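You operate a simulated robot arm through the tools that you are given. There is no shell and no other tool. Be economical: measure what you need, move in short steps, check, and stop when the job is done.

You are at the controls of a simulated two-armed robot. One attempt, no reset.

TASK
Take the blue screen cloth from the top of the packing bench and lay it out flat on the top of the long grey bench.

The check looks at the end state, three seconds after you hand in, the way a careful person would. Anything else that was tipped, shoved, dropped, spilled or broken makes it a failure. Flat cloth is picked up by pressing the open fingertips on it (5 to 10 N) and closing them slowly along it; thin cloth reads only 2 to 8 mm in the jaws.

THE ROBOT
Two 7-joint arms with two-finger parallel grippers on one trunk, on a base that drives. Base frame: it is fixed to the floor where the robot stands at the start and does not move with it; the origin is under the middle of the robot, x ahead of it, y to its left, z up. Lengths are in m, angles in degrees, forces in N, time in s.
The left shoulder is at the start at [0.06, 0.189, 1.103], the right one opposite. Places, roughly: top of the long grey bench [-1.4, 1.3, 0.8]. Payload 3.43 kg a hand.
The TCP of each hand is the grasp point between the finger pads, 0.03 m short of the fingertips. In the tool frame z runs along the fingers and y along their closing line. The gripper opens to 0.094 m. The fingers are 0.028 m wide and 0.01 m thick; the gripper's body (0.05 by 0.096 m) begins 0.055 m behind the TCP.
Orientation is told as [roll, pitch, yaw] about the base's x, y, z axes, in that order, counted from this pose: with the fingers straight down and closing along the base's y, the tool's x points along the base's -x, its y along +y and its z along -z.

THE INTERFACE
- The arms move only by the tool nudge_tool. It takes "left_increments", "right_increments" or both (then of equal length, played together; a hand with none holds still); each is a list of rows, each an object of numbers (a shift or turn left out is 0, a gripper value left out holds the last): "tx", "ty", "tz": the shift along the base's x, y, z in units of 50 mm (1.0 is 50 mm); "ax", "ay", "az": the turn, a rotation vector about the base's x, y, z in units of 5 degrees (1.0 is 5 degrees); "claw": the gripper command, from -1 (fully open) to 1 (shut), values between in proportion. In form: [{"tx": .., "ty": .., "tz": .., "ax": .., "ay": .., "az": .., "claw": ..}, ...]. A call has 1 to 20 rows; each row shifts and turns the commanded pose from where the row before left it. A call with a number of a shift or a turn outside -1 to 1 is refused whole. Each row takes 0.2 s and may step no farther than 0.05 m and 8.6 degrees from the row before; otherwise, or with a gripper value out of range, the whole call is refused. Where a pose cannot be reached the arm comes as near as it can. A force on the tool above 40 N (or 10 N above the force at the start of the call, whichever is more), or a blocked arm, ends the call early, and 0.2 s more pass. The fingers move at their own pace (about 0.153 m/s each) and stop on an object; they squeeze with about 31 N. The grip force told is the motor's: it shows also when the fingers shut on nothing. Time passes only in rows, and 0.2 s behind the last, so rows that do not move let the fingers close. It gives the time, the measured TCP pose, the force on the tool (base axes), the opening and the grip force at its end, in the units of the frame above (readings bear some noise), with the torque about the TCP (base axes, N m) and any sound that the robot's microphone picked up, and new pictures: "show" is both (left out), scene, wrist or none (wrist: the cameras of the hands that moved).
- Cameras (640 x 400 px; columns grow to the right, rows downward): "scene" is now at [-0, 0.0264, 1.6376]; the picture's right is [0.64, -0.77, 0.00], its down [-0.65, -0.55, -0.53] and it looks along [0.41, 0.34, -0.85] (base axes); focal length 270 px, centre (320, 200). "left" rides on the left gripper at [0.076, -0.014, -0.103] in its tool frame; the picture's right is [0.18, 0.98, 0.00], its down [-0.75, 0.14, -0.64] and it looks along [-0.63, 0.12, 0.77] (tool axes); focal length 243 px, centre (320, 200). "right" rides on the right gripper at [0.076, 0.014, -0.103] in its tool frame; the picture's right is [-0.18, 0.98, 0.00], its down [-0.75, -0.14, -0.64] and it looks along [-0.63, -0.12, 0.77] (tool axes); focal length 243 px, centre (320, 200).
- move_column(by): slides the trunk up (or, below 0, down) by that many m; the arms and the scene camera ride with it, the base frame stays. It gives what a move gives, with no picture.
- steer(legs): drives the robot by 1 to 6 legs, each [ahead, left, turn to the left] in m, m and degrees, along the robot's own axes; the way and the turn of a leg run together, so that a leg with both is an arc; at most 1.5 m and 180 degrees a leg. The arms and the cameras ride along, it lands a little off, and it stops where it bumps. It gives what a move gives, and a new picture of the scene camera.
- turn_head(pan, tilt): turns the head with the scene camera to pan (to the left, within 86 degrees either way) and tilt (down, from -29 to 69), counted from straight ahead of the robot. It gives what a move gives, and a new picture of the scene camera.
- pixel_to_xyz(camera, pixels): for up to 12 pixels [column, row] of the newest picture of that camera ("zoom" is the newest enlarged one), the place [x, y, z] in the base frame of the surface seen there, good to about 0.003 m, but the place of the scene camera against the robot may be out by one fixed shift of up to 0.025 m in any direction. No time passes.
- zoom(camera, box): a new picture of the part [left, top, right, bottom] of that camera's present view, enlarged. No time passes.
- job_done(): hands the job in; it is judged then, once.

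Go step by step. Measure first, check grasps and placings, and put right what went wrong. The budget is 80 turns and 260 pictures, counting those below and the enlarged ones. Unless the task says otherwise, let go and move clear before handing in, and close with one line.

The tools are called as name(argument=value, ...) on one line, values as JSON. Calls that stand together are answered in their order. nudge_tool: Moves the arms, as the interface text tells. Its arguments: {"type":"object","properties":{"left_increments":{"type":"array","items":{"type":"object","properties":{"tx":{"type":"number"},"ty":{"type":"number"},"tz":{"type":"number"},"ax":{"type":"number"},"ay":{"type":"number"},"az":{"type":"number"},"claw":{"type":"number"}}}},"right_increments":{"type":"array","items":{"type":"object","properties":{"tx":{"type":"number"},"ty":{"type":"number"},"tz":{"type":"number"},"ax":{"type":"number"},"ay":{"type":"number"},"az":{"type":"number"},"claw":{"type":"number"}}}},"show":{"type":"string","enum":["both","scene","wrist","none"]}},"required":[]} The other tools are called the same way: move_column (by) slides the trunk up or down; steer (legs) drives the base; turn_head (pan, tilt) turns the head that bears the scene camera; pixel_to_xyz (camera, pixels) gives the place of the surface under pixels of a picture; zoom (camera, box) takes an enlarged picture of a part of a camera's view; job_done () hands the job in.

At the start:

```text
clock: 0.0
left_tool_pos: [0.3765, 0.4257, 0.9141]
left_tcp_rot: [-0.1, -0.1, 0.0]
left_ft_force: [0.2, -0.6, 0.4]
left_wrist_torque: [0.01, 0.0, 0.0]
left_width: 0.094
left_grip_force: 0.0
right_tool_pos: [0.3476, 0.0365, 0.9148]
right_tcp_rot: [0.0, 0.0, 0.0]
right_ft_force: [-0.4, 1.1, 0.4]
right_wrist_torque: [-0.01, -0.01, 0.03]
right_width: 0.094
right_grip_force: 0.2
trunk travel left (down, up): [-0.775, 0.215]
robot x, y, heading: [0.0005, 0.0044, 0.2]
head pan, tilt: [40.0, 58.0]
```

scene: 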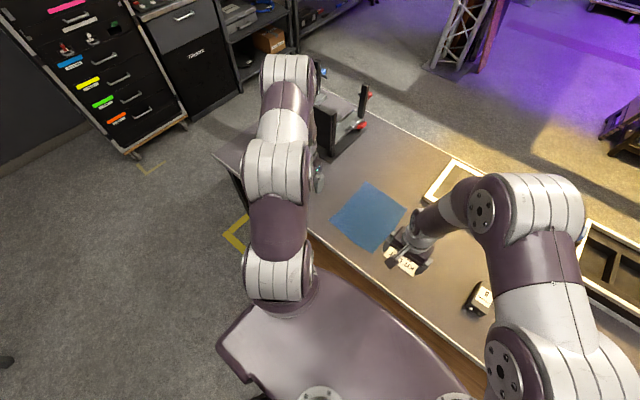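
right: 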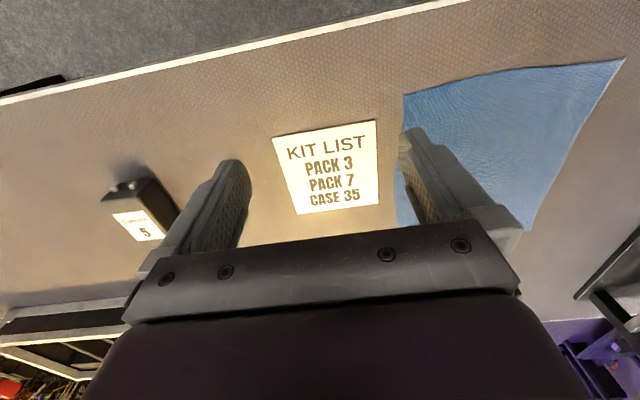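
left: 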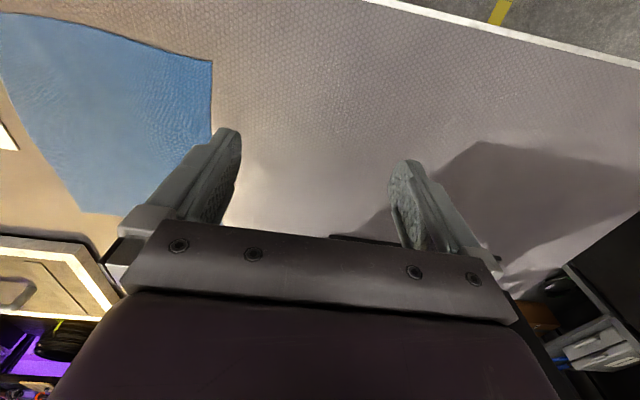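

The blue cloth lies flat in the scene view with corners near (367,182), (406,210), (371,251) and (330,222). I'll measure it, and also check it with the wrist cameras.

pixel_to_xyz(camera="scene", pixels=[[367, 183], [404, 210], [371, 249], [332, 221], [368, 215], [350, 260], [345, 180], [310, 235], [405, 262], [480, 300], [345, 130]])

pixel_to_xyz(camera="left", pixels=[[210, 62], [210, 125], [5, 15], [85, 208], [120, 120], [260, 150]])

pixel_to_xyz(camera="right", pixels=[[405, 97], [622, 60], [525, 225], [500, 130], [325, 165]])

zoom(camera="scene", box=[260, 80, 500, 320])

```text
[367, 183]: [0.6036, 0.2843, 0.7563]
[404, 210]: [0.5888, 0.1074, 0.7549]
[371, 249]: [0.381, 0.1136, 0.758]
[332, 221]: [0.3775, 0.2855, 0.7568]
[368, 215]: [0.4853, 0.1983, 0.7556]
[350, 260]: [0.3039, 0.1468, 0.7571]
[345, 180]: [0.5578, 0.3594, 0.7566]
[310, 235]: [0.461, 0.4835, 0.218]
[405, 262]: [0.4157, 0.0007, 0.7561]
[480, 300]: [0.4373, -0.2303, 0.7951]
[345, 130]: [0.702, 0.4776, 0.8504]
```

```text
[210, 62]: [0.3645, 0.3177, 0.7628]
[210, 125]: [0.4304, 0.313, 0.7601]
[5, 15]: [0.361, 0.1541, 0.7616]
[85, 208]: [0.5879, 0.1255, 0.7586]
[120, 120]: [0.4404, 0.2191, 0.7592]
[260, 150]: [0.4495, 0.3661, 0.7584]
```

```text
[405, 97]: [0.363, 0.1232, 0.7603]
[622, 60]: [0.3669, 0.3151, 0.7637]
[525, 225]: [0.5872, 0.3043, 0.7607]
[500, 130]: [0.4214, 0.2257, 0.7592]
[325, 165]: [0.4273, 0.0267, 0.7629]
```

```text
1.67 times, centred on (380, 200) of scene
```

zoom: 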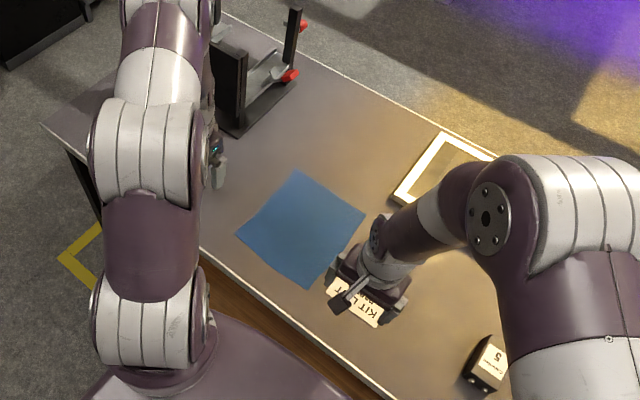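

Wrist cameras put the cloth at x 0.365–0.59, y 0.12–0.315, z about 0.76. I'll turn both hands so the fingers close along x (cameras outward) over the near edge, still high up.

nudge_tool(left_increments=[{"tx": 0.02, "ty": -0.145, "az": -1, "claw": 0.15}, {"tx": 0.02, "ty": -0.145, "az": -1}, {"tx": 0.02, "ty": -0.145, "az": -1}, {"tx": 0.02, "ty": -0.145, "az": -1}, {"tx": 0.02, "ty": -0.145, "az": -1}, {"tx": 0.02, "ty": -0.145, "az": -1}, {"tx": 0.02, "ty": -0.145, "az": -1}, {"tx": 0.02, "ty": -0.145, "az": -1}, {"tx": 0.02, "ty": -0.145, "az": -1}, {"tx": 0.02, "ty": -0.145, "az": -1}, {"tx": 0.02, "ty": -0.145, "az": -1}, {"tx": 0.02, "ty": -0.145, "az": -1}, {"tx": 0.02, "ty": -0.145, "az": -1}, {"tx": 0.02, "ty": -0.145, "az": -1}, {"tx": 0.02, "ty": -0.145, "az": -1}, {"tx": 0.02, "ty": -0.145, "az": -1}, {"tx": 0.02, "ty": -0.145, "az": -1}, {"tx": 0.02, "ty": -0.145, "az": -1}, {}], right_increments=[{"tx": 0.053, "ty": 0.117, "az": 1, "claw": 0.15}, {"tx": 0.053, "ty": 0.117, "az": 1}, {"tx": 0.053, "ty": 0.117, "az": 1}, {"tx": 0.053, "ty": 0.117, "az": 1}, {"tx": 0.053, "ty": 0.117, "az": 1}, {"tx": 0.053, "ty": 0.117, "az": 1}, {"tx": 0.053, "ty": 0.117, "az": 1}, {"tx": 0.053, "ty": 0.117, "az": 1}, {"tx": 0.053, "ty": 0.117, "az": 1}, {"tx": 0.053, "ty": 0.117, "az": 1}, {"tx": 0.053, "ty": 0.117, "az": 1}, {"tx": 0.053, "ty": 0.117, "az": 1}, {"tx": 0.053, "ty": 0.117, "az": 1}, {"tx": 0.053, "ty": 0.117, "az": 1}, {"tx": 0.053, "ty": 0.117, "az": 1}, {"tx": 0.053, "ty": 0.117, "az": 1}, {"tx": 0.053, "ty": 0.117, "az": 1}, {"tx": 0.053, "ty": 0.117, "az": 1}, {}])

```text
clock: 4.0
left_tool_pos: [0.3954, 0.2958, 0.9146]
left_tcp_rot: [0.1, 0.0, -90.0]
left_ft_force: [0.4, 1.0, -0.1]
left_wrist_torque: [-0.04, -0.03, -0.01]
left_width: 0.0401
left_grip_force: 0.0
right_tool_pos: [0.3941, 0.1415, 0.9158]
right_tcp_rot: [0.0, 0.1, 90.1]
right_ft_force: [-0.6, 0.0, 0.3]
right_wrist_torque: [-0.02, -0.02, -0.03]
right_width: 0.0398
right_grip_force: 0.0
trunk travel left (down, up): [-0.775, 0.215]
robot x, y, heading: [0.0013, 0.0011, 0.2]
head pan, tilt: [40.0, 58.0]
```

scene: 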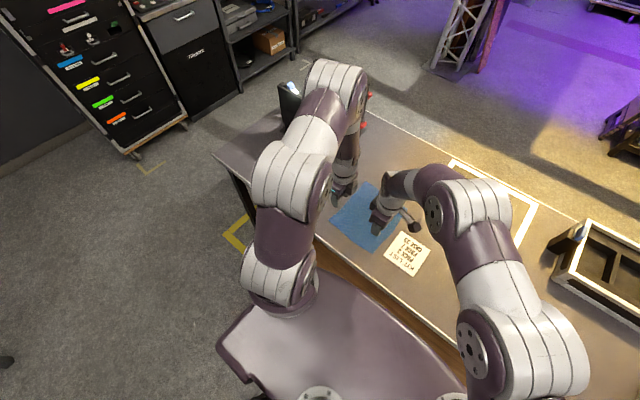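
right: 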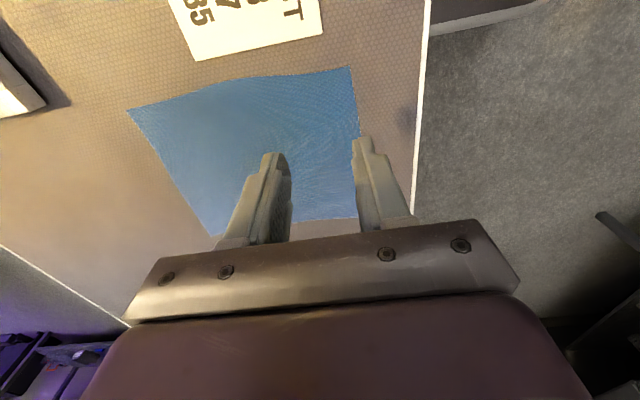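
left: 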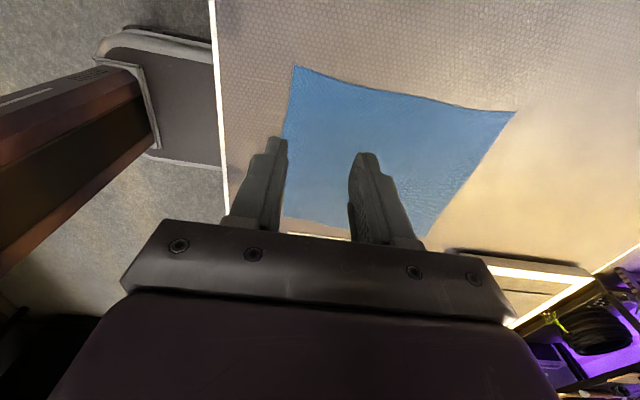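

Both hands are turned. I'll re-measure the cloth's near corners in the wrist views.

pixel_to_xyz(camera="right", pixels=[[347, 72], [130, 112], [354, 105], [360, 132], [340, 212]])

pixel_to_xyz(camera="left", pixels=[[296, 70], [512, 115], [292, 100], [290, 130], [300, 215]])

```text
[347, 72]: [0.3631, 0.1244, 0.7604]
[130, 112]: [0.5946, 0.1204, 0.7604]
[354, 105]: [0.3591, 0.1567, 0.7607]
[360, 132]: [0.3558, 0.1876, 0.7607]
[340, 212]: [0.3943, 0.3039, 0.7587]
```

```text
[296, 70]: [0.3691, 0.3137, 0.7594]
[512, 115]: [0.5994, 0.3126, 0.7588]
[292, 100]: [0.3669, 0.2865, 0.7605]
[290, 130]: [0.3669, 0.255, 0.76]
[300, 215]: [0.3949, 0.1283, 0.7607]
```

Near edge is at x≈0.365, so I shift 8 mm inward and come down to just above the cloth.

nudge_tool(left_increments=[{"tx": 0.15, "tz": -0.5}, {"tz": -0.6}, {"tz": -0.6}, {"tz": -0.4}, {"tz": -0.2}, {}], right_increments=[{"tx": 0.17, "tz": -0.5}, {"tz": -0.6}, {"tz": -0.6}, {"tz": -0.4}, {"tz": -0.2}, {}], show="wrist")

```text
clock: 5.4
left_tool_pos: [0.4035, 0.2956, 0.7988]
left_tcp_rot: [0.0, 0.0, -89.9]
left_ft_force: [0.0, -0.7, 0.8]
left_wrist_torque: [0.0, -0.03, -0.01]
left_width: 0.04
left_grip_force: 0.0
right_tool_pos: [0.4035, 0.1426, 0.8013]
right_tcp_rot: [0.0, 0.1, 89.9]
right_ft_force: [-1.0, -0.3, -0.4]
right_wrist_torque: [0.04, 0.02, -0.01]
right_width: 0.04
right_grip_force: 0.1
trunk travel left (down, up): [-0.775, 0.215]
robot x, y, heading: [-0.0008, 0.0008, 0.3]
head pan, tilt: [40.0, 58.0]
```

right: 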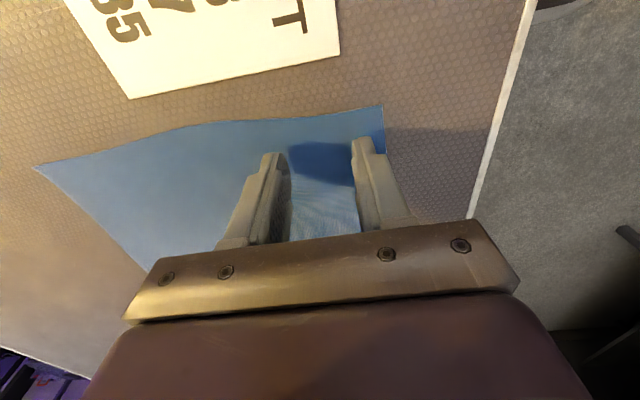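
left: 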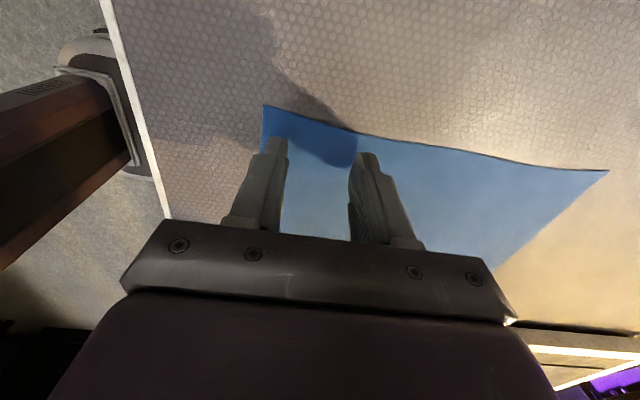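

Both pairs of tips straddle cloth just inside the near edge. I'll lower in millimetre steps until I feel contact.

nudge_tool(left_increments=[{"tz": -0.06}, {"tz": -0.04}, {"tz": -0.04}, {}], right_increments=[{"tz": -0.08}, {"tz": -0.06}, {"tz": -0.04}, {}], show="none")

```text
clock: 6.4
left_tool_pos: [0.403, 0.2952, 0.7921]
left_tcp_rot: [0.0, 0.0, -89.9]
left_ft_force: [-0.4, 0.3, 0.2]
left_wrist_torque: [0.01, 0.0, 0.01]
left_width: 0.04
left_grip_force: 0.0
right_tool_pos: [0.4028, 0.1419, 0.7909]
right_tcp_rot: [-0.1, 0.0, 90.0]
right_ft_force: [-0.4, -0.3, 0.9]
right_wrist_torque: [-0.02, 0.02, 0.02]
right_width: 0.0398
right_grip_force: 0.1
trunk travel left (down, up): [-0.775, 0.215]
robot x, y, heading: [-0.0002, -0.0012, 0.2]
head pan, tilt: [40.0, 58.0]
```

nudge_tool(left_increments=[{"tz": -0.04}, {"tz": -0.03}, {}], right_increments=[{"tz": -0.03}, {"tz": -0.03}, {}], show="none")

```text
clock: 7.2
left_tool_pos: [0.4022, 0.2946, 0.7905]
left_tcp_rot: [0.2, 0.1, -90.0]
left_ft_force: [-0.1, 1.3, 7.2]
left_wrist_torque: [0.08, 0.17, -0.04]
left_width: 0.0395
left_grip_force: 0.0
right_tool_pos: [0.4027, 0.1421, 0.7905]
right_tcp_rot: [-0.3, -0.1, 90.0]
right_ft_force: [3.2, -0.8, 30.6]
right_wrist_torque: [-0.23, 0.69, 0.04]
right_width: 0.0395
right_grip_force: 0.0
trunk travel left (down, up): [-0.775, 0.215]
robot x, y, heading: [0.0028, 0.0015, 0.1]
head pan, tilt: [40.0, 58.0]
```

Contact at TCP z≈0.790: left reads 7 N (good), right 31 N (too hard). I'll ease the right one up.

nudge_tool(left_increments=[{}, {}], right_increments=[{"tz": 0.043}, {}], show="none")

```text
clock: 7.8
left_tool_pos: [0.4023, 0.2944, 0.7912]
left_tcp_rot: [0.3, 0.1, -90.0]
left_ft_force: [0.1, 1.1, 22.4]
left_wrist_torque: [0.05, 0.55, -0.02]
left_width: 0.0397
left_grip_force: 0.0
right_tool_pos: [0.402, 0.1417, 0.7912]
right_tcp_rot: [-0.1, -0.1, 90.0]
right_ft_force: [2.0, 2.6, 18.2]
right_wrist_torque: [-0.05, 0.29, -0.01]
right_width: 0.0387
right_grip_force: 0.0
trunk travel left (down, up): [-0.775, 0.215]
robot x, y, heading: [-0.0029, -0.0001, -0.1]
head pan, tilt: [40.0, 58.0]
```

Forces settle late: left is now 22 N, right 18 N. I'll ease both up about a millimetre.

nudge_tool(left_increments=[{"tz": 0.026}, {}, {}, {}], right_increments=[{"tz": 0.02}, {}, {}, {}], show="none")

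```text
clock: 8.8
left_tool_pos: [0.4018, 0.2948, 0.7906]
left_tcp_rot: [0.1, 0.0, -90.1]
left_ft_force: [0.9, 3.2, 16.3]
left_wrist_torque: [0.1, 0.28, -0.07]
left_width: 0.0397
left_grip_force: 0.1
right_tool_pos: [0.4025, 0.1413, 0.7907]
right_tcp_rot: [-0.1, 0.1, 90.0]
right_ft_force: [-0.1, 0.4, 8.6]
right_wrist_torque: [-0.03, 0.14, 0.0]
right_width: 0.0399
right_grip_force: 0.1
trunk travel left (down, up): [-0.775, 0.215]
robot x, y, heading: [-0.0001, 0.0017, 0.2]
head pan, tilt: [40.0, 58.0]
```

Right is 8.6 N and left 16 N. I'll lift the left a touch and close both slowly.

nudge_tool(left_increments=[{"tz": 0.016}, {}, {"claw": 0.2}, {"claw": 0.26}, {"claw": 0.32}, {"claw": 0.38}, {"claw": 0.44}, {"claw": 0.5}, {"claw": 0.56}, {"claw": 0.62}, {"claw": 0.68}, {"claw": 0.74}, {"claw": 0.8}, {"claw": 0.86}, {"claw": 0.92}, {"claw": 0.98}, {"claw": 1}, {}, {}], right_increments=[{}, {}, {"claw": 0.2}, {"claw": 0.26}, {"claw": 0.32}, {"claw": 0.38}, {"claw": 0.44}, {"claw": 0.5}, {"claw": 0.56}, {"claw": 0.62}, {"claw": 0.68}, {"claw": 0.74}, {"claw": 0.8}, {"claw": 0.86}, {"claw": 0.92}, {"claw": 0.98}, {"claw": 1}, {}, {}], show="wrist")

```text
clock: 12.8
left_tool_pos: [0.4022, 0.2945, 0.7917]
left_tcp_rot: [0.0, 0.0, -90.0]
left_ft_force: [0.5, -0.2, -0.5]
left_wrist_torque: [0.0, 0.01, 0.01]
left_width: 0.0
left_grip_force: 31.2
right_tool_pos: [0.403, 0.1421, 0.7906]
right_tcp_rot: [0.0, 0.0, 89.9]
right_ft_force: [0.3, -0.5, 7.7]
right_wrist_torque: [-0.08, 0.04, 0.0]
right_width: 0.0019
right_grip_force: 31.0
trunk travel left (down, up): [-0.775, 0.215]
robot x, y, heading: [-0.0005, -0.0003, 0.1]
head pan, tilt: [40.0, 58.0]
```

right: 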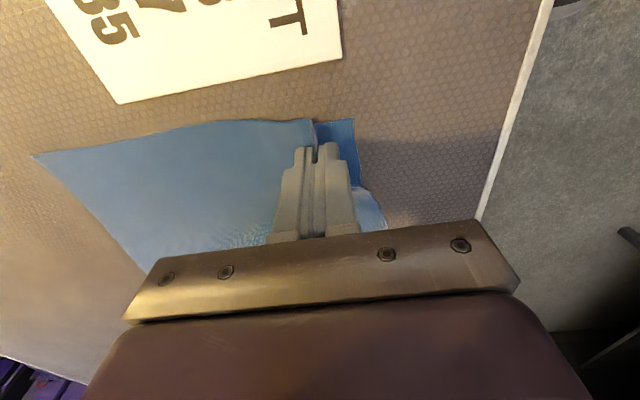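
left: 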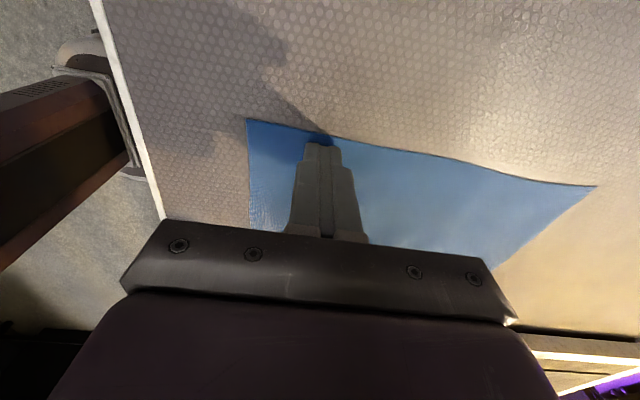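

Right pinched a fold (1.9 mm); left closed on nothing with no contact force. I'll reopen left and press again.

nudge_tool(left_increments=[{"claw": 0.15}, {}, {"tz": -0.02}, {}, {}, {}], show="none")

```text
clock: 14.2
left_tool_pos: [0.4025, 0.2949, 0.7919]
left_tcp_rot: [0.1, 0.2, -90.0]
left_ft_force: [1.0, -1.0, 11.2]
left_wrist_torque: [0.05, 0.16, -0.01]
left_width: 0.0398
left_grip_force: 0.1
right_tool_pos: [0.4033, 0.141, 0.7903]
right_tcp_rot: [0.0, 0.0, 90.1]
right_ft_force: [-0.1, 0.8, 3.6]
right_wrist_torque: [-0.05, 0.05, 0.0]
right_width: 0.0019
right_grip_force: 31.3
trunk travel left (down, up): [-0.775, 0.215]
robot x, y, heading: [0.0011, 0.0004, 0.1]
head pan, tilt: [40.0, 58.0]
```

Left now presses with 11 N, so I close slowly.

nudge_tool(left_increments=[{"claw": 0.2}, {"claw": 0.26}, {"claw": 0.32}, {"claw": 0.38}, {"claw": 0.44}, {"claw": 0.5}, {"claw": 0.56}, {"claw": 0.62}, {"claw": 0.68}, {"claw": 0.74}, {"claw": 0.8}, {"claw": 0.86}, {"claw": 0.92}, {"claw": 0.98}, {"claw": 1}, {}, {}], show="wrist")

```text
clock: 17.8
left_tool_pos: [0.4014, 0.2949, 0.7912]
left_tcp_rot: [0.0, -0.1, -90.0]
left_ft_force: [0.4, 0.2, 15.2]
left_wrist_torque: [0.11, 0.04, -0.02]
left_width: 0.0021
left_grip_force: 31.0
right_tool_pos: [0.4028, 0.142, 0.791]
right_tcp_rot: [-0.1, 0.0, 90.0]
right_ft_force: [-0.3, -0.2, 1.1]
right_wrist_torque: [-0.03, 0.0, -0.02]
right_width: 0.002
right_grip_force: 30.9
trunk travel left (down, up): [-0.775, 0.215]
robot x, y, heading: [0.0015, -0.005, -0.1]
head pan, tilt: [40.0, 58.0]
```

left: 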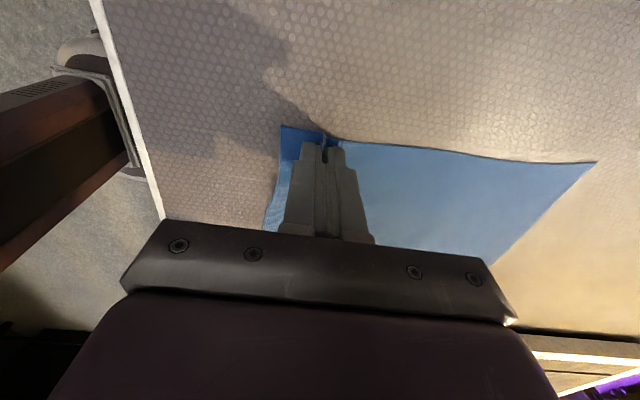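

Both hands hold a fold (2.1 and 2.0 mm). I'll lift together by 0.35 m, slowly.

nudge_tool(left_increments=[{"tz": 0.2}, {"tz": 0.4}, {"tz": 0.4}, {"tz": 0.4}, {"tz": 0.4}, {"tz": 0.4}, {"tz": 0.4}, {"tz": 0.4}, {"tz": 0.4}, {"tz": 0.4}, {"tz": 0.4}, {"tz": 0.4}, {"tz": 0.4}, {"tz": 0.4}, {"tz": 0.4}, {"tz": 0.4}, {"tz": 0.4}, {}], right_increments=[{"tz": 0.2}, {"tz": 0.4}, {"tz": 0.4}, {"tz": 0.4}, {"tz": 0.4}, {"tz": 0.4}, {"tz": 0.4}, {"tz": 0.4}, {"tz": 0.4}, {"tz": 0.4}, {"tz": 0.4}, {"tz": 0.4}, {"tz": 0.4}, {"tz": 0.4}, {"tz": 0.4}, {"tz": 0.4}, {"tz": 0.4}, {}])

```text
clock: 21.6
left_tool_pos: [0.4037, 0.2945, 1.1198]
left_tcp_rot: [-0.1, -0.2, -90.1]
left_ft_force: [-1.2, -11.2, -2.1]
left_wrist_torque: [-0.27, 0.02, -0.01]
left_width: 0.0022
left_grip_force: 31.1
right_tool_pos: [0.3931, 0.1337, 1.105]
right_tcp_rot: [0.0, -0.1, 90.2]
right_ft_force: [0.8, 11.3, 1.7]
right_wrist_torque: [0.33, -0.03, -0.01]
right_width: 0.0021
right_grip_force: 31.1
right hand out of reach, approached as far as the arm can: row 16, 17
trunk travel left (down, up): [-0.775, 0.215]
robot x, y, heading: [0.0009, 0.003, -0.1]
head pan, tilt: [40.0, 58.0]
```

scene: 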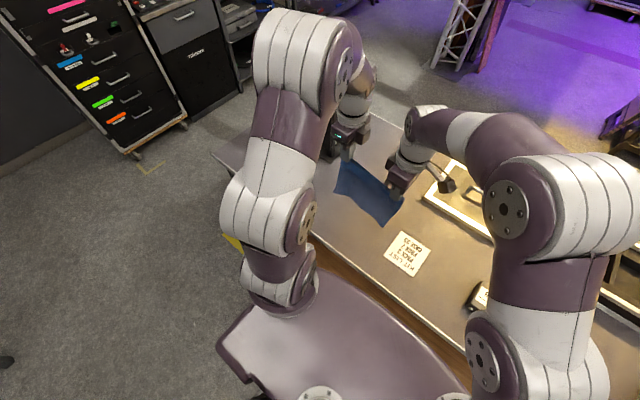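
right: 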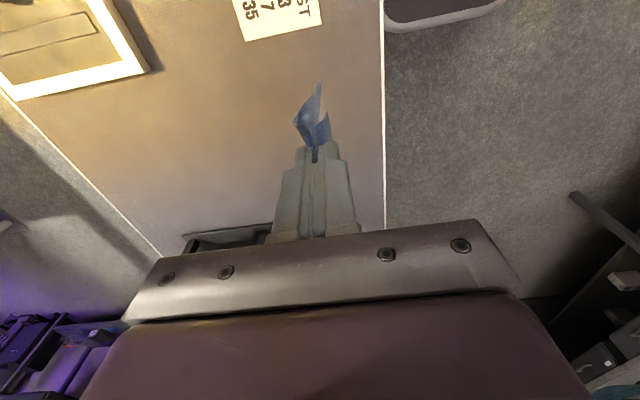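
left: 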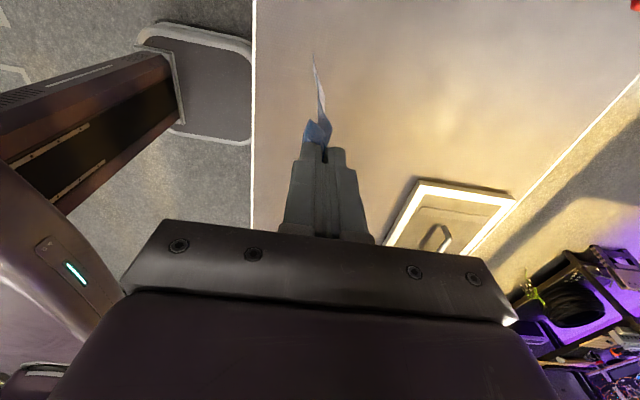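

Held, but the right hand ran out of reach and the cloth is taut (11 N). I'll lower both a bit, restore the 0.153 m spacing, and bring both toward the middle for reach; the trunk will give height.

nudge_tool(left_increments=[{"tz": -0.4}, {"tz": -0.4}, {"tz": -0.4}, {"tz": -0.3}, {}, {}], right_increments=[{"tz": -0.3, "ty": 0.14}, {"tz": -0.3, "tx": 0.2}, {"tz": -0.3}, {"tz": -0.3}, {}, {}], show="none")

```text
clock: 23.0
left_tool_pos: [0.402, 0.2975, 1.0449]
left_tcp_rot: [0.0, 0.0, -90.1]
left_ft_force: [0.1, -3.7, 0.0]
left_wrist_torque: [-0.08, -0.04, 0.0]
left_width: 0.0018
left_grip_force: 31.4
right_tool_pos: [0.4033, 0.1384, 1.0446]
right_tcp_rot: [-0.1, 0.0, 90.0]
right_ft_force: [0.1, 3.1, 0.4]
right_wrist_torque: [0.08, 0.04, -0.03]
right_width: 0.002
right_grip_force: 31.1
trunk travel left (down, up): [-0.775, 0.215]
robot x, y, heading: [-0.0024, -0.0005, 0.0]
head pan, tilt: [40.0, 58.0]
```

Tension is down to ~3 N. Raise the trunk for clearance before moving.

move_column(by=0.15)

nudge_tool(left_increments=[{"ty": -0.45}, {"ty": -0.45}, {"ty": -0.45}, {"ty": -0.45}, {"ty": -0.45}, {"ty": -0.45}, {"ty": -0.45}, {"ty": -0.45}, {}], right_increments=[{"ty": -0.4}, {"ty": -0.45}, {"ty": -0.45}, {"ty": -0.45}, {"ty": -0.45}, {"ty": -0.45}, {"ty": -0.45}, {"ty": -0.45}, {}], show="none")

turn_head(pan=86, tilt=30)

```text
clock: 24.8
left_tool_pos: [0.4022, 0.296, 1.1944]
left_tcp_rot: [0.1, 0.0, -90.0]
left_ft_force: [-0.4, -3.5, 0.0]
left_wrist_torque: [-0.06, 0.02, 0.02]
left_width: 0.002
left_grip_force: 31.3
right_tool_pos: [0.4019, 0.1373, 1.195]
right_tcp_rot: [0.0, 0.0, 90.0]
right_ft_force: [0.9, 2.0, 0.7]
right_wrist_torque: [0.09, -0.01, 0.01]
right_width: 0.0021
right_grip_force: 31.3
trunk travel left (down, up): [-0.925, 0.065]
robot x, y, heading: [-0.0034, 0.001, 0.0]
head pan, tilt: [40.0, 58.0]
```

```text
clock: 26.8
left_tool_pos: [0.4012, 0.1168, 1.1936]
left_tcp_rot: [-0.1, -0.1, -89.9]
left_ft_force: [-0.4, -0.2, -0.9]
left_wrist_torque: [-0.01, 0.0, -0.04]
left_width: 0.002
left_grip_force: 30.9
right_tool_pos: [0.402, -0.038, 1.195]
right_tcp_rot: [0.1, 0.0, 90.0]
right_ft_force: [0.3, 0.3, 0.7]
right_wrist_torque: [-0.02, 0.03, 0.01]
right_width: 0.0023
right_grip_force: 30.5
trunk travel left (down, up): [-0.925, 0.065]
robot x, y, heading: [-0.0003, 0.0006, 0.0]
head pan, tilt: [40.0, 58.0]
```

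```text
clock: 27.9
left_tool_pos: [0.4028, 0.1175, 1.1939]
left_tcp_rot: [0.1, -0.1, -90.0]
left_ft_force: [-0.3, 0.2, -0.6]
left_wrist_torque: [0.03, -0.01, -0.03]
left_width: 0.002
left_grip_force: 30.6
right_tool_pos: [0.4027, -0.0391, 1.1936]
right_tcp_rot: [0.0, 0.1, 90.1]
right_ft_force: [-0.5, -0.1, -0.5]
right_wrist_torque: [-0.04, 0.01, -0.01]
right_width: 0.0019
right_grip_force: 31.4
trunk travel left (down, up): [-0.925, 0.065]
robot x, y, heading: [-0.0013, -0.003, -0.0]
head pan, tilt: [85.9, 30.0]
```

scene: 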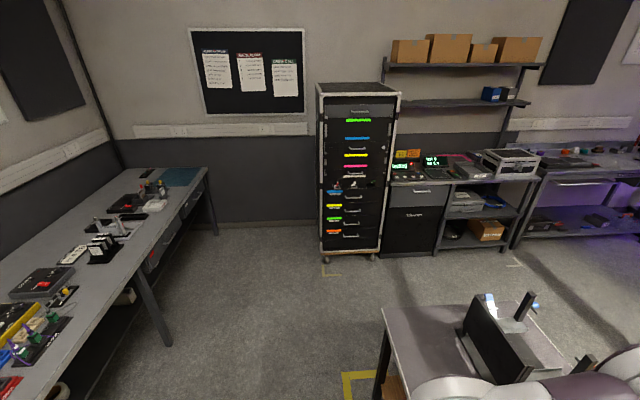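

The long grey bench is at the left of the picture, running from (0,360) to (208,170), with gear on it. I'll zoom and map the free space.

zoom(camera="scene", box=[0, 150, 240, 390])

pixel_to_xyz(camera="scene", pixels=[[207, 168], [125, 170], [130, 260], [90, 300], [170, 215], [100, 250], [155, 205], [185, 178], [120, 228], [60, 260], [40, 285], [40, 335]])

```text
1.67 times, centred on (120, 270) of scene
```

zoom: 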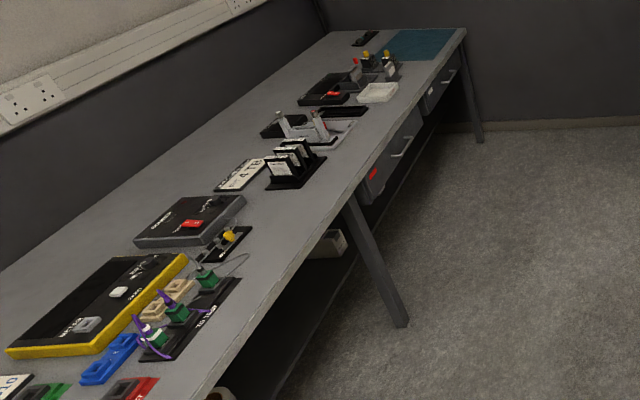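

```text
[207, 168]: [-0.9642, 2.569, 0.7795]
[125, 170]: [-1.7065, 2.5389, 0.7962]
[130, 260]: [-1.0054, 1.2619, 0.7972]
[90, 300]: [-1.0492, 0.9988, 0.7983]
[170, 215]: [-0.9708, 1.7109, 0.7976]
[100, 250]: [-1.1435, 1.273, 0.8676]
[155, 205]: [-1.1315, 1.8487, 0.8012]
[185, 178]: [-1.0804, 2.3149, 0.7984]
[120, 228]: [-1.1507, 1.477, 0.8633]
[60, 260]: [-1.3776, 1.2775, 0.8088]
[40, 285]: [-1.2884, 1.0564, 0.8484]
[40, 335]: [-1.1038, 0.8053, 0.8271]
```

The bench's front edge is at x≈-0.98, running along y up to 2.57, with gear all along. I'll back off from the packing bench, turn left, and look for a free patch.

steer(legs=[[-0.35, 0, 0], [0, 0, 90]])

turn_head(pan=70, tilt=40)

```text
clock: 34.0
left_tool_pos: [-0.4737, 0.4013, 1.1938]
left_tcp_rot: [-0.1, 0.1, 0.3]
left_ft_force: [0.6, 0.0, -1.0]
left_wrist_torque: [-0.02, -0.01, -0.03]
left_width: 0.0021
left_grip_force: 31.0
right_tool_pos: [-0.3174, 0.4019, 1.1947]
right_tcp_rot: [0.0, 0.0, -179.7]
right_ft_force: [-1.2, -0.3, -0.4]
right_wrist_torque: [0.01, 0.02, -0.02]
right_width: 0.0018
right_grip_force: 31.2
trunk travel left (down, up): [-0.925, 0.065]
robot x, y, heading: [-0.354, 0.0011, 90.3]
head pan, tilt: [85.9, 30.0]
```

scene: 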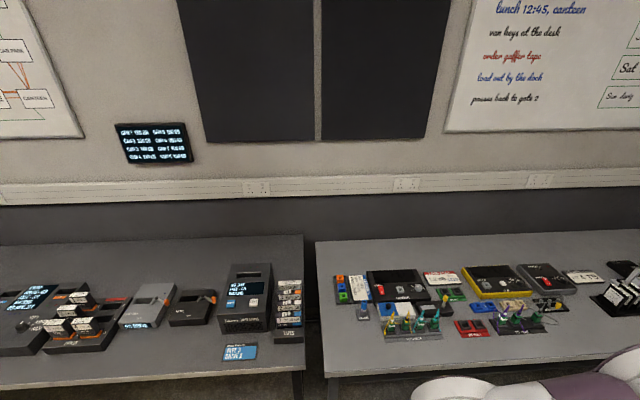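

```text
clock: 34.8
left_tool_pos: [-0.4748, 0.4008, 1.1938]
left_tcp_rot: [0.0, 0.0, 0.2]
left_ft_force: [0.7, 0.9, -0.7]
left_wrist_torque: [0.01, 0.01, -0.02]
left_width: 0.0021
left_grip_force: 31.5
right_tool_pos: [-0.3184, 0.4029, 1.194]
right_tcp_rot: [0.0, -0.1, -179.7]
right_ft_force: [-0.8, 0.0, 0.2]
right_wrist_torque: [-0.05, -0.01, -0.02]
right_width: 0.0018
right_grip_force: 30.8
trunk travel left (down, up): [-0.925, 0.065]
robot x, y, heading: [-0.3556, -0.0012, 90.6]
head pan, tilt: [70.0, 40.0]
```

scene: 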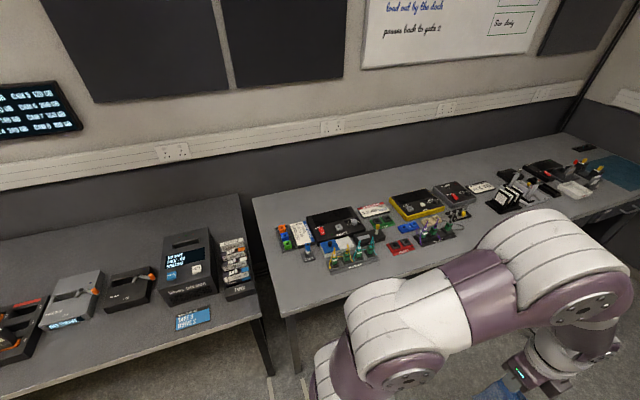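

Long grey bench is the right-hand one (a separate bench is to the left). I'll zoom and measure the free spaces in front of and behind the gear.

zoom(camera="scene", box=[230, 110, 640, 366])

pixel_to_xyz(camera="scene", pixels=[[254, 200], [284, 314], [278, 240], [330, 272], [375, 259], [330, 295], [430, 265], [330, 210], [305, 222], [455, 238], [300, 200], [415, 250]])

pixel_to_xyz(camera="scene", pixels=[[410, 195], [400, 175], [480, 155], [390, 240], [470, 222], [490, 205], [520, 210], [560, 198], [600, 165], [640, 175], [580, 145], [540, 150]])

```text
1.56 times, centred on (435, 238) of scene
```

zoom: 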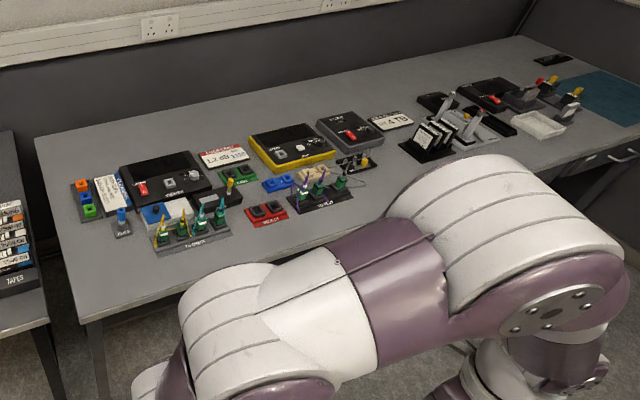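

```text
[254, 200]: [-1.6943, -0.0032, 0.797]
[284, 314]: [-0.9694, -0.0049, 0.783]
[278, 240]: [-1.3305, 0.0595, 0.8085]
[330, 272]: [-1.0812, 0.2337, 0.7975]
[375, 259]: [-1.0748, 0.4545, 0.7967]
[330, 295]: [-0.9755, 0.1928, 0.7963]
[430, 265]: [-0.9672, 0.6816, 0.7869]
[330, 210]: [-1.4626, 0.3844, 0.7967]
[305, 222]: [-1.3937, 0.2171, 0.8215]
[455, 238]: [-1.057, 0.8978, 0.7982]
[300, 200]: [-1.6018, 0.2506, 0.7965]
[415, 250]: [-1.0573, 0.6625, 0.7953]
```

```text
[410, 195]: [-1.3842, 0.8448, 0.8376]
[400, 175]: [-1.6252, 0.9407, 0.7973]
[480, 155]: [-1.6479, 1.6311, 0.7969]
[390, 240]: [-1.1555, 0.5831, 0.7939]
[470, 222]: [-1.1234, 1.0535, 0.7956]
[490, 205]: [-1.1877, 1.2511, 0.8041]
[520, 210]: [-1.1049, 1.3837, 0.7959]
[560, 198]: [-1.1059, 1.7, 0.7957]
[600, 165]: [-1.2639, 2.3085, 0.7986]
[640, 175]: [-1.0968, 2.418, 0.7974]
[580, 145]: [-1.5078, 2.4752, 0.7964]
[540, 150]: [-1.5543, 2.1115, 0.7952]
```

The top is at z≈0.797, x -0.965 to -1.7. A bare gap seems to lie around y 0.95–1.2 between the connectors and the card holder; I'll drive in front of it and look down.

steer(legs=[[1.06, 0, 0], [0, 0, 89.5]])

turn_head(pan=0, tilt=45)

```text
clock: 44.0
left_tool_pos: [-0.7617, 0.9229, 1.1939]
left_tcp_rot: [0.0, 0.1, 90.7]
left_ft_force: [0.3, 1.3, 0.2]
left_wrist_torque: [0.01, -0.01, -0.06]
left_width: 0.002
left_grip_force: 30.8
right_tool_pos: [-0.7635, 1.0806, 1.1939]
right_tcp_rot: [0.0, 0.0, -89.2]
right_ft_force: [0.8, -0.7, -0.1]
right_wrist_torque: [-0.02, 0.02, -0.01]
right_width: 0.0022
right_grip_force: 30.3
trunk travel left (down, up): [-0.925, 0.065]
robot x, y, heading: [-0.361, 1.0476, -179.3]
head pan, tilt: [70.0, 40.0]
```

scene: 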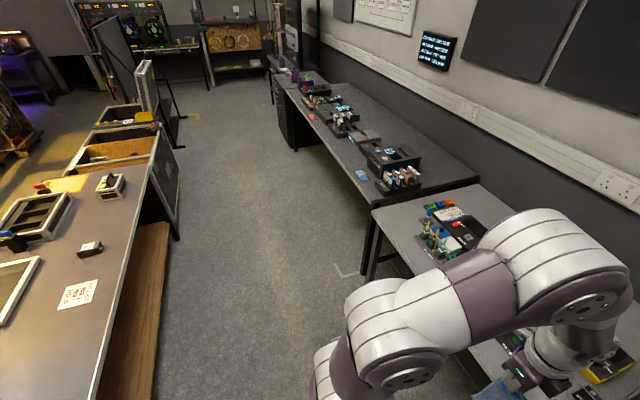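

```text
clock: 45.4
left_tool_pos: [-0.761, 0.9233, 1.1949]
left_tcp_rot: [0.0, 0.0, 90.7]
left_ft_force: [-0.9, 0.7, -1.2]
left_wrist_torque: [0.0, 0.03, -0.03]
left_width: 0.0019
left_grip_force: 30.8
right_tool_pos: [-0.7633, 1.0804, 1.1945]
right_tcp_rot: [0.1, 0.0, -89.4]
right_ft_force: [0.7, -1.1, 0.0]
right_wrist_torque: [-0.01, 0.0, -0.06]
right_width: 0.0019
right_grip_force: 31.3
trunk travel left (down, up): [-0.925, 0.065]
robot x, y, heading: [-0.3596, 1.0467, -179.0]
head pan, tilt: [0.0, 45.0]
```

scene: 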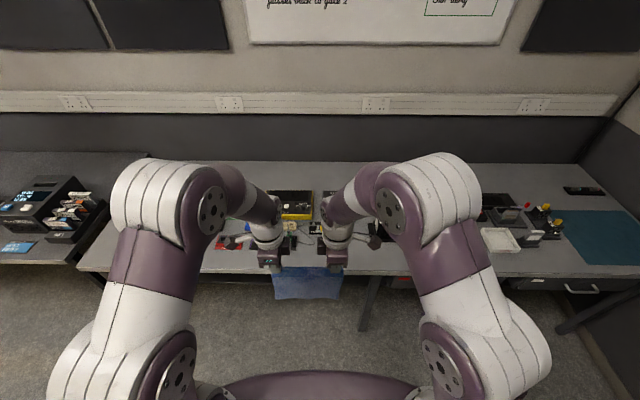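

The arms hide the gap from the scene camera; let me see what the wrist cameras show.

zoom(camera="right", box=[0, 0, 640, 400])

zoom(camera="scene", box=[180, 150, 580, 400])

```text
1.00 times, centred on (320, 200) of right
```

zoom: 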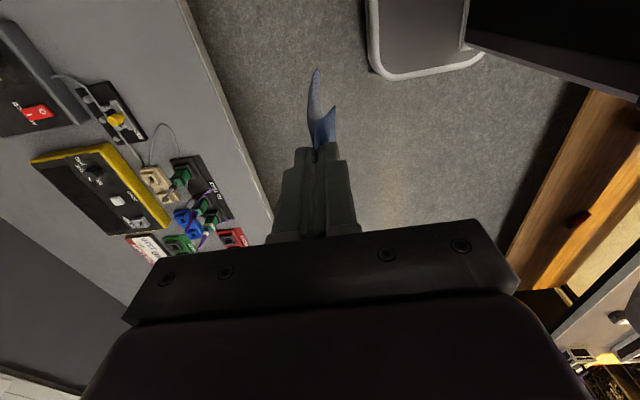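

```text
1.60 times, centred on (380, 275) of scene
```

zoom: 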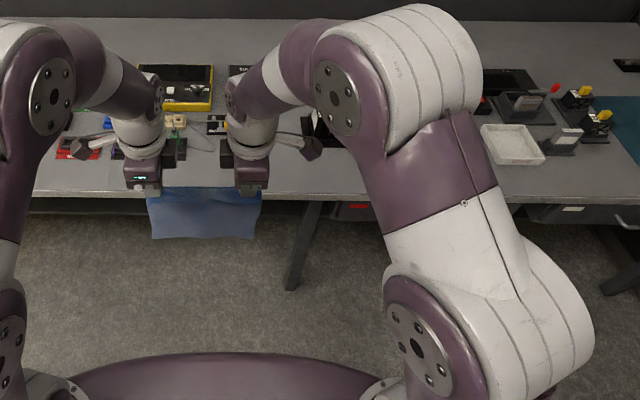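

In the right wrist view, bare bench starts above about (170,60), i.e. at larger y. I'll shift the robot 0.3 m to its right to look there.

steer(legs=[[0, -0.3, 0]])

zoom(camera="right", box=[0, 0, 640, 400])

```text
clock: 47.5
left_tool_pos: [-0.7642, 1.2252, 1.1942]
left_tcp_rot: [0.0, -0.1, 91.0]
left_ft_force: [0.5, 1.1, 0.2]
left_wrist_torque: [0.05, -0.01, -0.04]
left_width: 0.0021
left_grip_force: 31.1
right_tool_pos: [-0.7682, 1.3824, 1.1942]
right_tcp_rot: [0.1, 0.1, -89.0]
right_ft_force: [0.1, -0.4, -0.3]
right_wrist_torque: [0.0, 0.01, -0.08]
right_width: 0.0022
right_grip_force: 30.8
trunk travel left (down, up): [-0.925, 0.065]
robot x, y, heading: [-0.3689, 1.3499, -178.9]
head pan, tilt: [0.0, 45.0]
```

scene: 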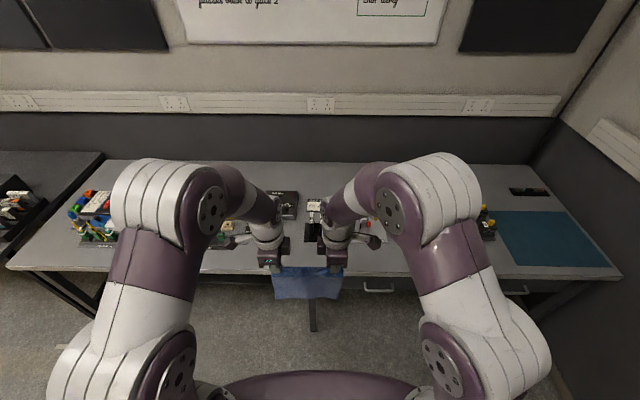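

```text
1.00 times, centred on (320, 200) of right
```

zoom: 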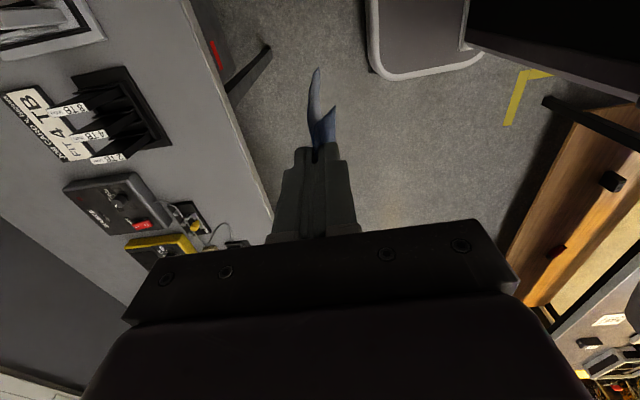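

pixel_to_xyz(camera="right", pixels=[[205, 228], [205, 205], [240, 240], [165, 190], [170, 138], [140, 175], [90, 160], [100, 30], [190, 60], [250, 200], [130, 68], [150, 165]])

zoom(camera="right", box=[0, 0, 320, 300])

```text
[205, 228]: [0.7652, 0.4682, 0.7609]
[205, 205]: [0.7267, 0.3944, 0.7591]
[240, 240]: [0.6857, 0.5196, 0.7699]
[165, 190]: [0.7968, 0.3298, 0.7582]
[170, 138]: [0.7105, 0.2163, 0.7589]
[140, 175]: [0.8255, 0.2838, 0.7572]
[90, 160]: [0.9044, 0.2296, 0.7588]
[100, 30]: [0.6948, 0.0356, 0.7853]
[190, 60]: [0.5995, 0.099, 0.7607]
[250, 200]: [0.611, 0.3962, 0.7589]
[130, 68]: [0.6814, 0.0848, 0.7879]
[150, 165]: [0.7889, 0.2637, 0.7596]
```

```text
1.33 times, centred on (160, 150) of right
```

zoom: 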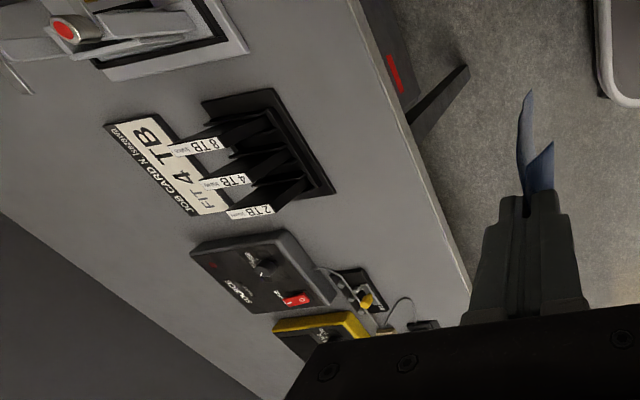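

Those readings were from an outdated wrist picture; I'll use the zoom picture just taken.

pixel_to_xyz(camera="zoom", pixels=[[372, 268], [395, 305], [410, 298], [335, 192], [275, 212], [330, 298], [290, 232], [430, 200], [460, 285], [248, 52], [278, 90], [350, 30]])

```text
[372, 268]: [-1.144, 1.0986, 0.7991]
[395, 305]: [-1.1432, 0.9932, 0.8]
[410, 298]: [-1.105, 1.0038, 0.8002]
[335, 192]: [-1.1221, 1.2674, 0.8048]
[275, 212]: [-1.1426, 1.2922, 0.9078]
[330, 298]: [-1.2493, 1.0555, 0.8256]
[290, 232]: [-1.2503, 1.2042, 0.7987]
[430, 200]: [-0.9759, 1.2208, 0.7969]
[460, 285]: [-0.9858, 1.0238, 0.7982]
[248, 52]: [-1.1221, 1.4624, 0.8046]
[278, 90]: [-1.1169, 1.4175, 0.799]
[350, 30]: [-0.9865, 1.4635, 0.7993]
```

The gap at y 1.10–1.265 is too narrow for the ~0.2 m cloth. I'll check the right end of the bench in the scene view.

zoom(camera="scene", box=[440, 150, 640, 290])

pixel_to_xyz(camera="scene", pixels=[[497, 213], [560, 212], [507, 264], [610, 265], [622, 272], [480, 268], [495, 238], [480, 185], [520, 188], [485, 210], [500, 272], [570, 230]])

```text
2.86 times, centred on (540, 220) of scene
```

zoom: 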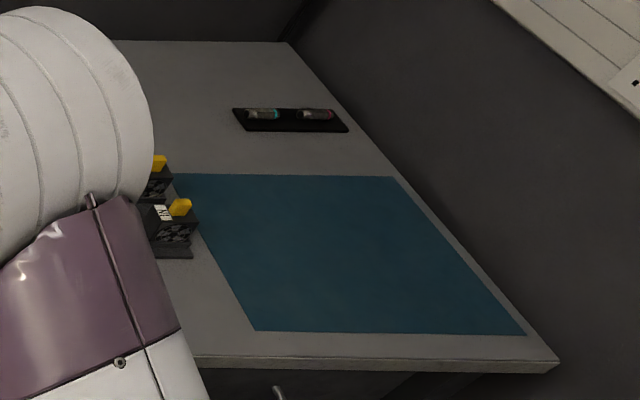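

```text
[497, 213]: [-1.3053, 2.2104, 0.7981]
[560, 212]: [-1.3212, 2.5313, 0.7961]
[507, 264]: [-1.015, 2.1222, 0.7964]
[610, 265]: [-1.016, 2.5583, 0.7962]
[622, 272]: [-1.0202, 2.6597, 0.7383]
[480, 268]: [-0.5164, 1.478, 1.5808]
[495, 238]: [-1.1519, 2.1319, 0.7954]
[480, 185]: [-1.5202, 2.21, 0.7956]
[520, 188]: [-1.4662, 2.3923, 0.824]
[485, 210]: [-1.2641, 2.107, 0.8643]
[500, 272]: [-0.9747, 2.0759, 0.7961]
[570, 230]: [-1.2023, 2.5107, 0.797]
```

The teal mat area (x -1.02 to -1.31, y 2.13 to 2.55) is flush with the top (z 0.797) and empty, so the cloth fits there. I'll look to the right for wall clearance before driving.

turn_head(pan=-75, tilt=30)

pixel_to_xyz(camera="scene", pixels=[[100, 150], [200, 150], [300, 150], [400, 150], [200, 100], [300, 100], [400, 250], [480, 250]])

```text
clock: 49.0
left_tool_pos: [-0.7651, 1.2279, 1.1933]
left_tcp_rot: [0.0, 0.1, 91.1]
left_ft_force: [-0.5, 0.6, -0.2]
left_wrist_torque: [0.03, 0.03, -0.04]
left_width: 0.002
left_grip_force: 30.8
right_tool_pos: [-0.7694, 1.3834, 1.1942]
right_tcp_rot: [0.0, 0.0, -89.0]
right_ft_force: [0.1, -1.2, 0.5]
right_wrist_torque: [-0.03, -0.01, -0.03]
right_width: 0.0021
right_grip_force: 30.8
trunk travel left (down, up): [-0.925, 0.065]
robot x, y, heading: [-0.3687, 1.3514, -179.1]
head pan, tilt: [-75.0, 30.0]
```

scene: 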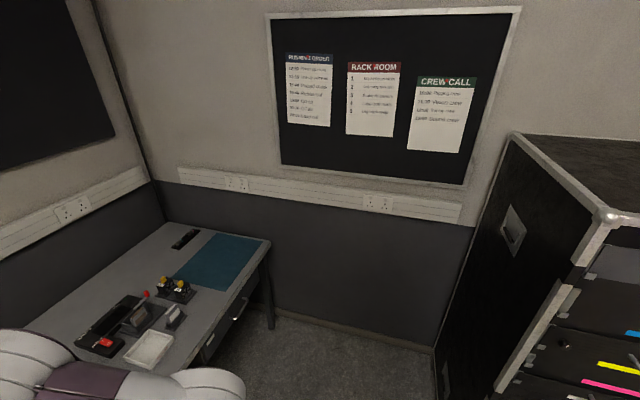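

```text
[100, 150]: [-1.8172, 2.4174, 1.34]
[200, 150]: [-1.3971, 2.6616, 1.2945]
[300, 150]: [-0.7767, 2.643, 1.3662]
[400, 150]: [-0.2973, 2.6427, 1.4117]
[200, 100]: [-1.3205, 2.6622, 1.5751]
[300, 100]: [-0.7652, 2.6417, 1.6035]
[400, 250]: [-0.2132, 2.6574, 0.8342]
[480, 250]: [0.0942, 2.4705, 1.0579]
```

Wall is at y≈2.65. I'll check how far my right arm sticks out sideways.

turn_head(pan=-60, tilt=65)

pixel_to_xyz(camera="scene", pixels=[[320, 200], [320, 260], [250, 200], [200, 250], [300, 150], [400, 250], [350, 300], [250, 150], [200, 200], [150, 200]])

```text
clock: 50.0
left_tool_pos: [-0.7653, 1.2271, 1.1942]
left_tcp_rot: [0.0, 0.1, 91.0]
left_ft_force: [-0.8, 0.7, 0.3]
left_wrist_torque: [0.03, 0.03, -0.05]
left_width: 0.002
left_grip_force: 31.7
right_tool_pos: [-0.767, 1.3832, 1.195]
right_tcp_rot: [0.0, 0.0, -89.0]
right_ft_force: [0.1, -0.8, -1.1]
right_wrist_torque: [-0.01, 0.0, -0.04]
right_width: 0.0021
right_grip_force: 31.0
trunk travel left (down, up): [-0.925, 0.065]
robot x, y, heading: [-0.3648, 1.3532, -179.2]
head pan, tilt: [-60.0, 65.0]
```

scene: 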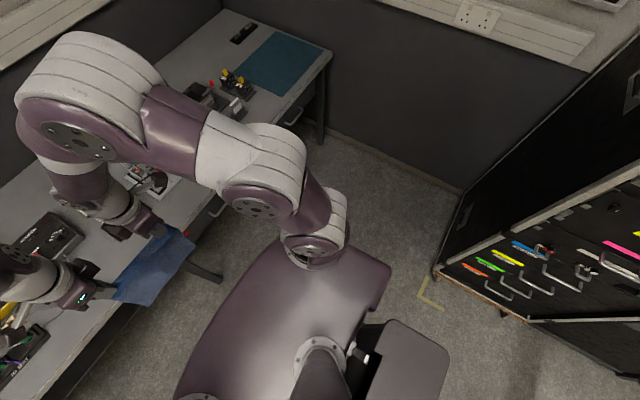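

```text
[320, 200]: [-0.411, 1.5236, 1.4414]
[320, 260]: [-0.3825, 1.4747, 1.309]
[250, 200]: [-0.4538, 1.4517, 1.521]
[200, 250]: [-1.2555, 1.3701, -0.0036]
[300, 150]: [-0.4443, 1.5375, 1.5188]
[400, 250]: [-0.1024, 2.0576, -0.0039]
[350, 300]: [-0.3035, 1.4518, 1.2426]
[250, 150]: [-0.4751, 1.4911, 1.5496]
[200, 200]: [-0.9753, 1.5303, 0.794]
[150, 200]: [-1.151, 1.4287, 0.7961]
```

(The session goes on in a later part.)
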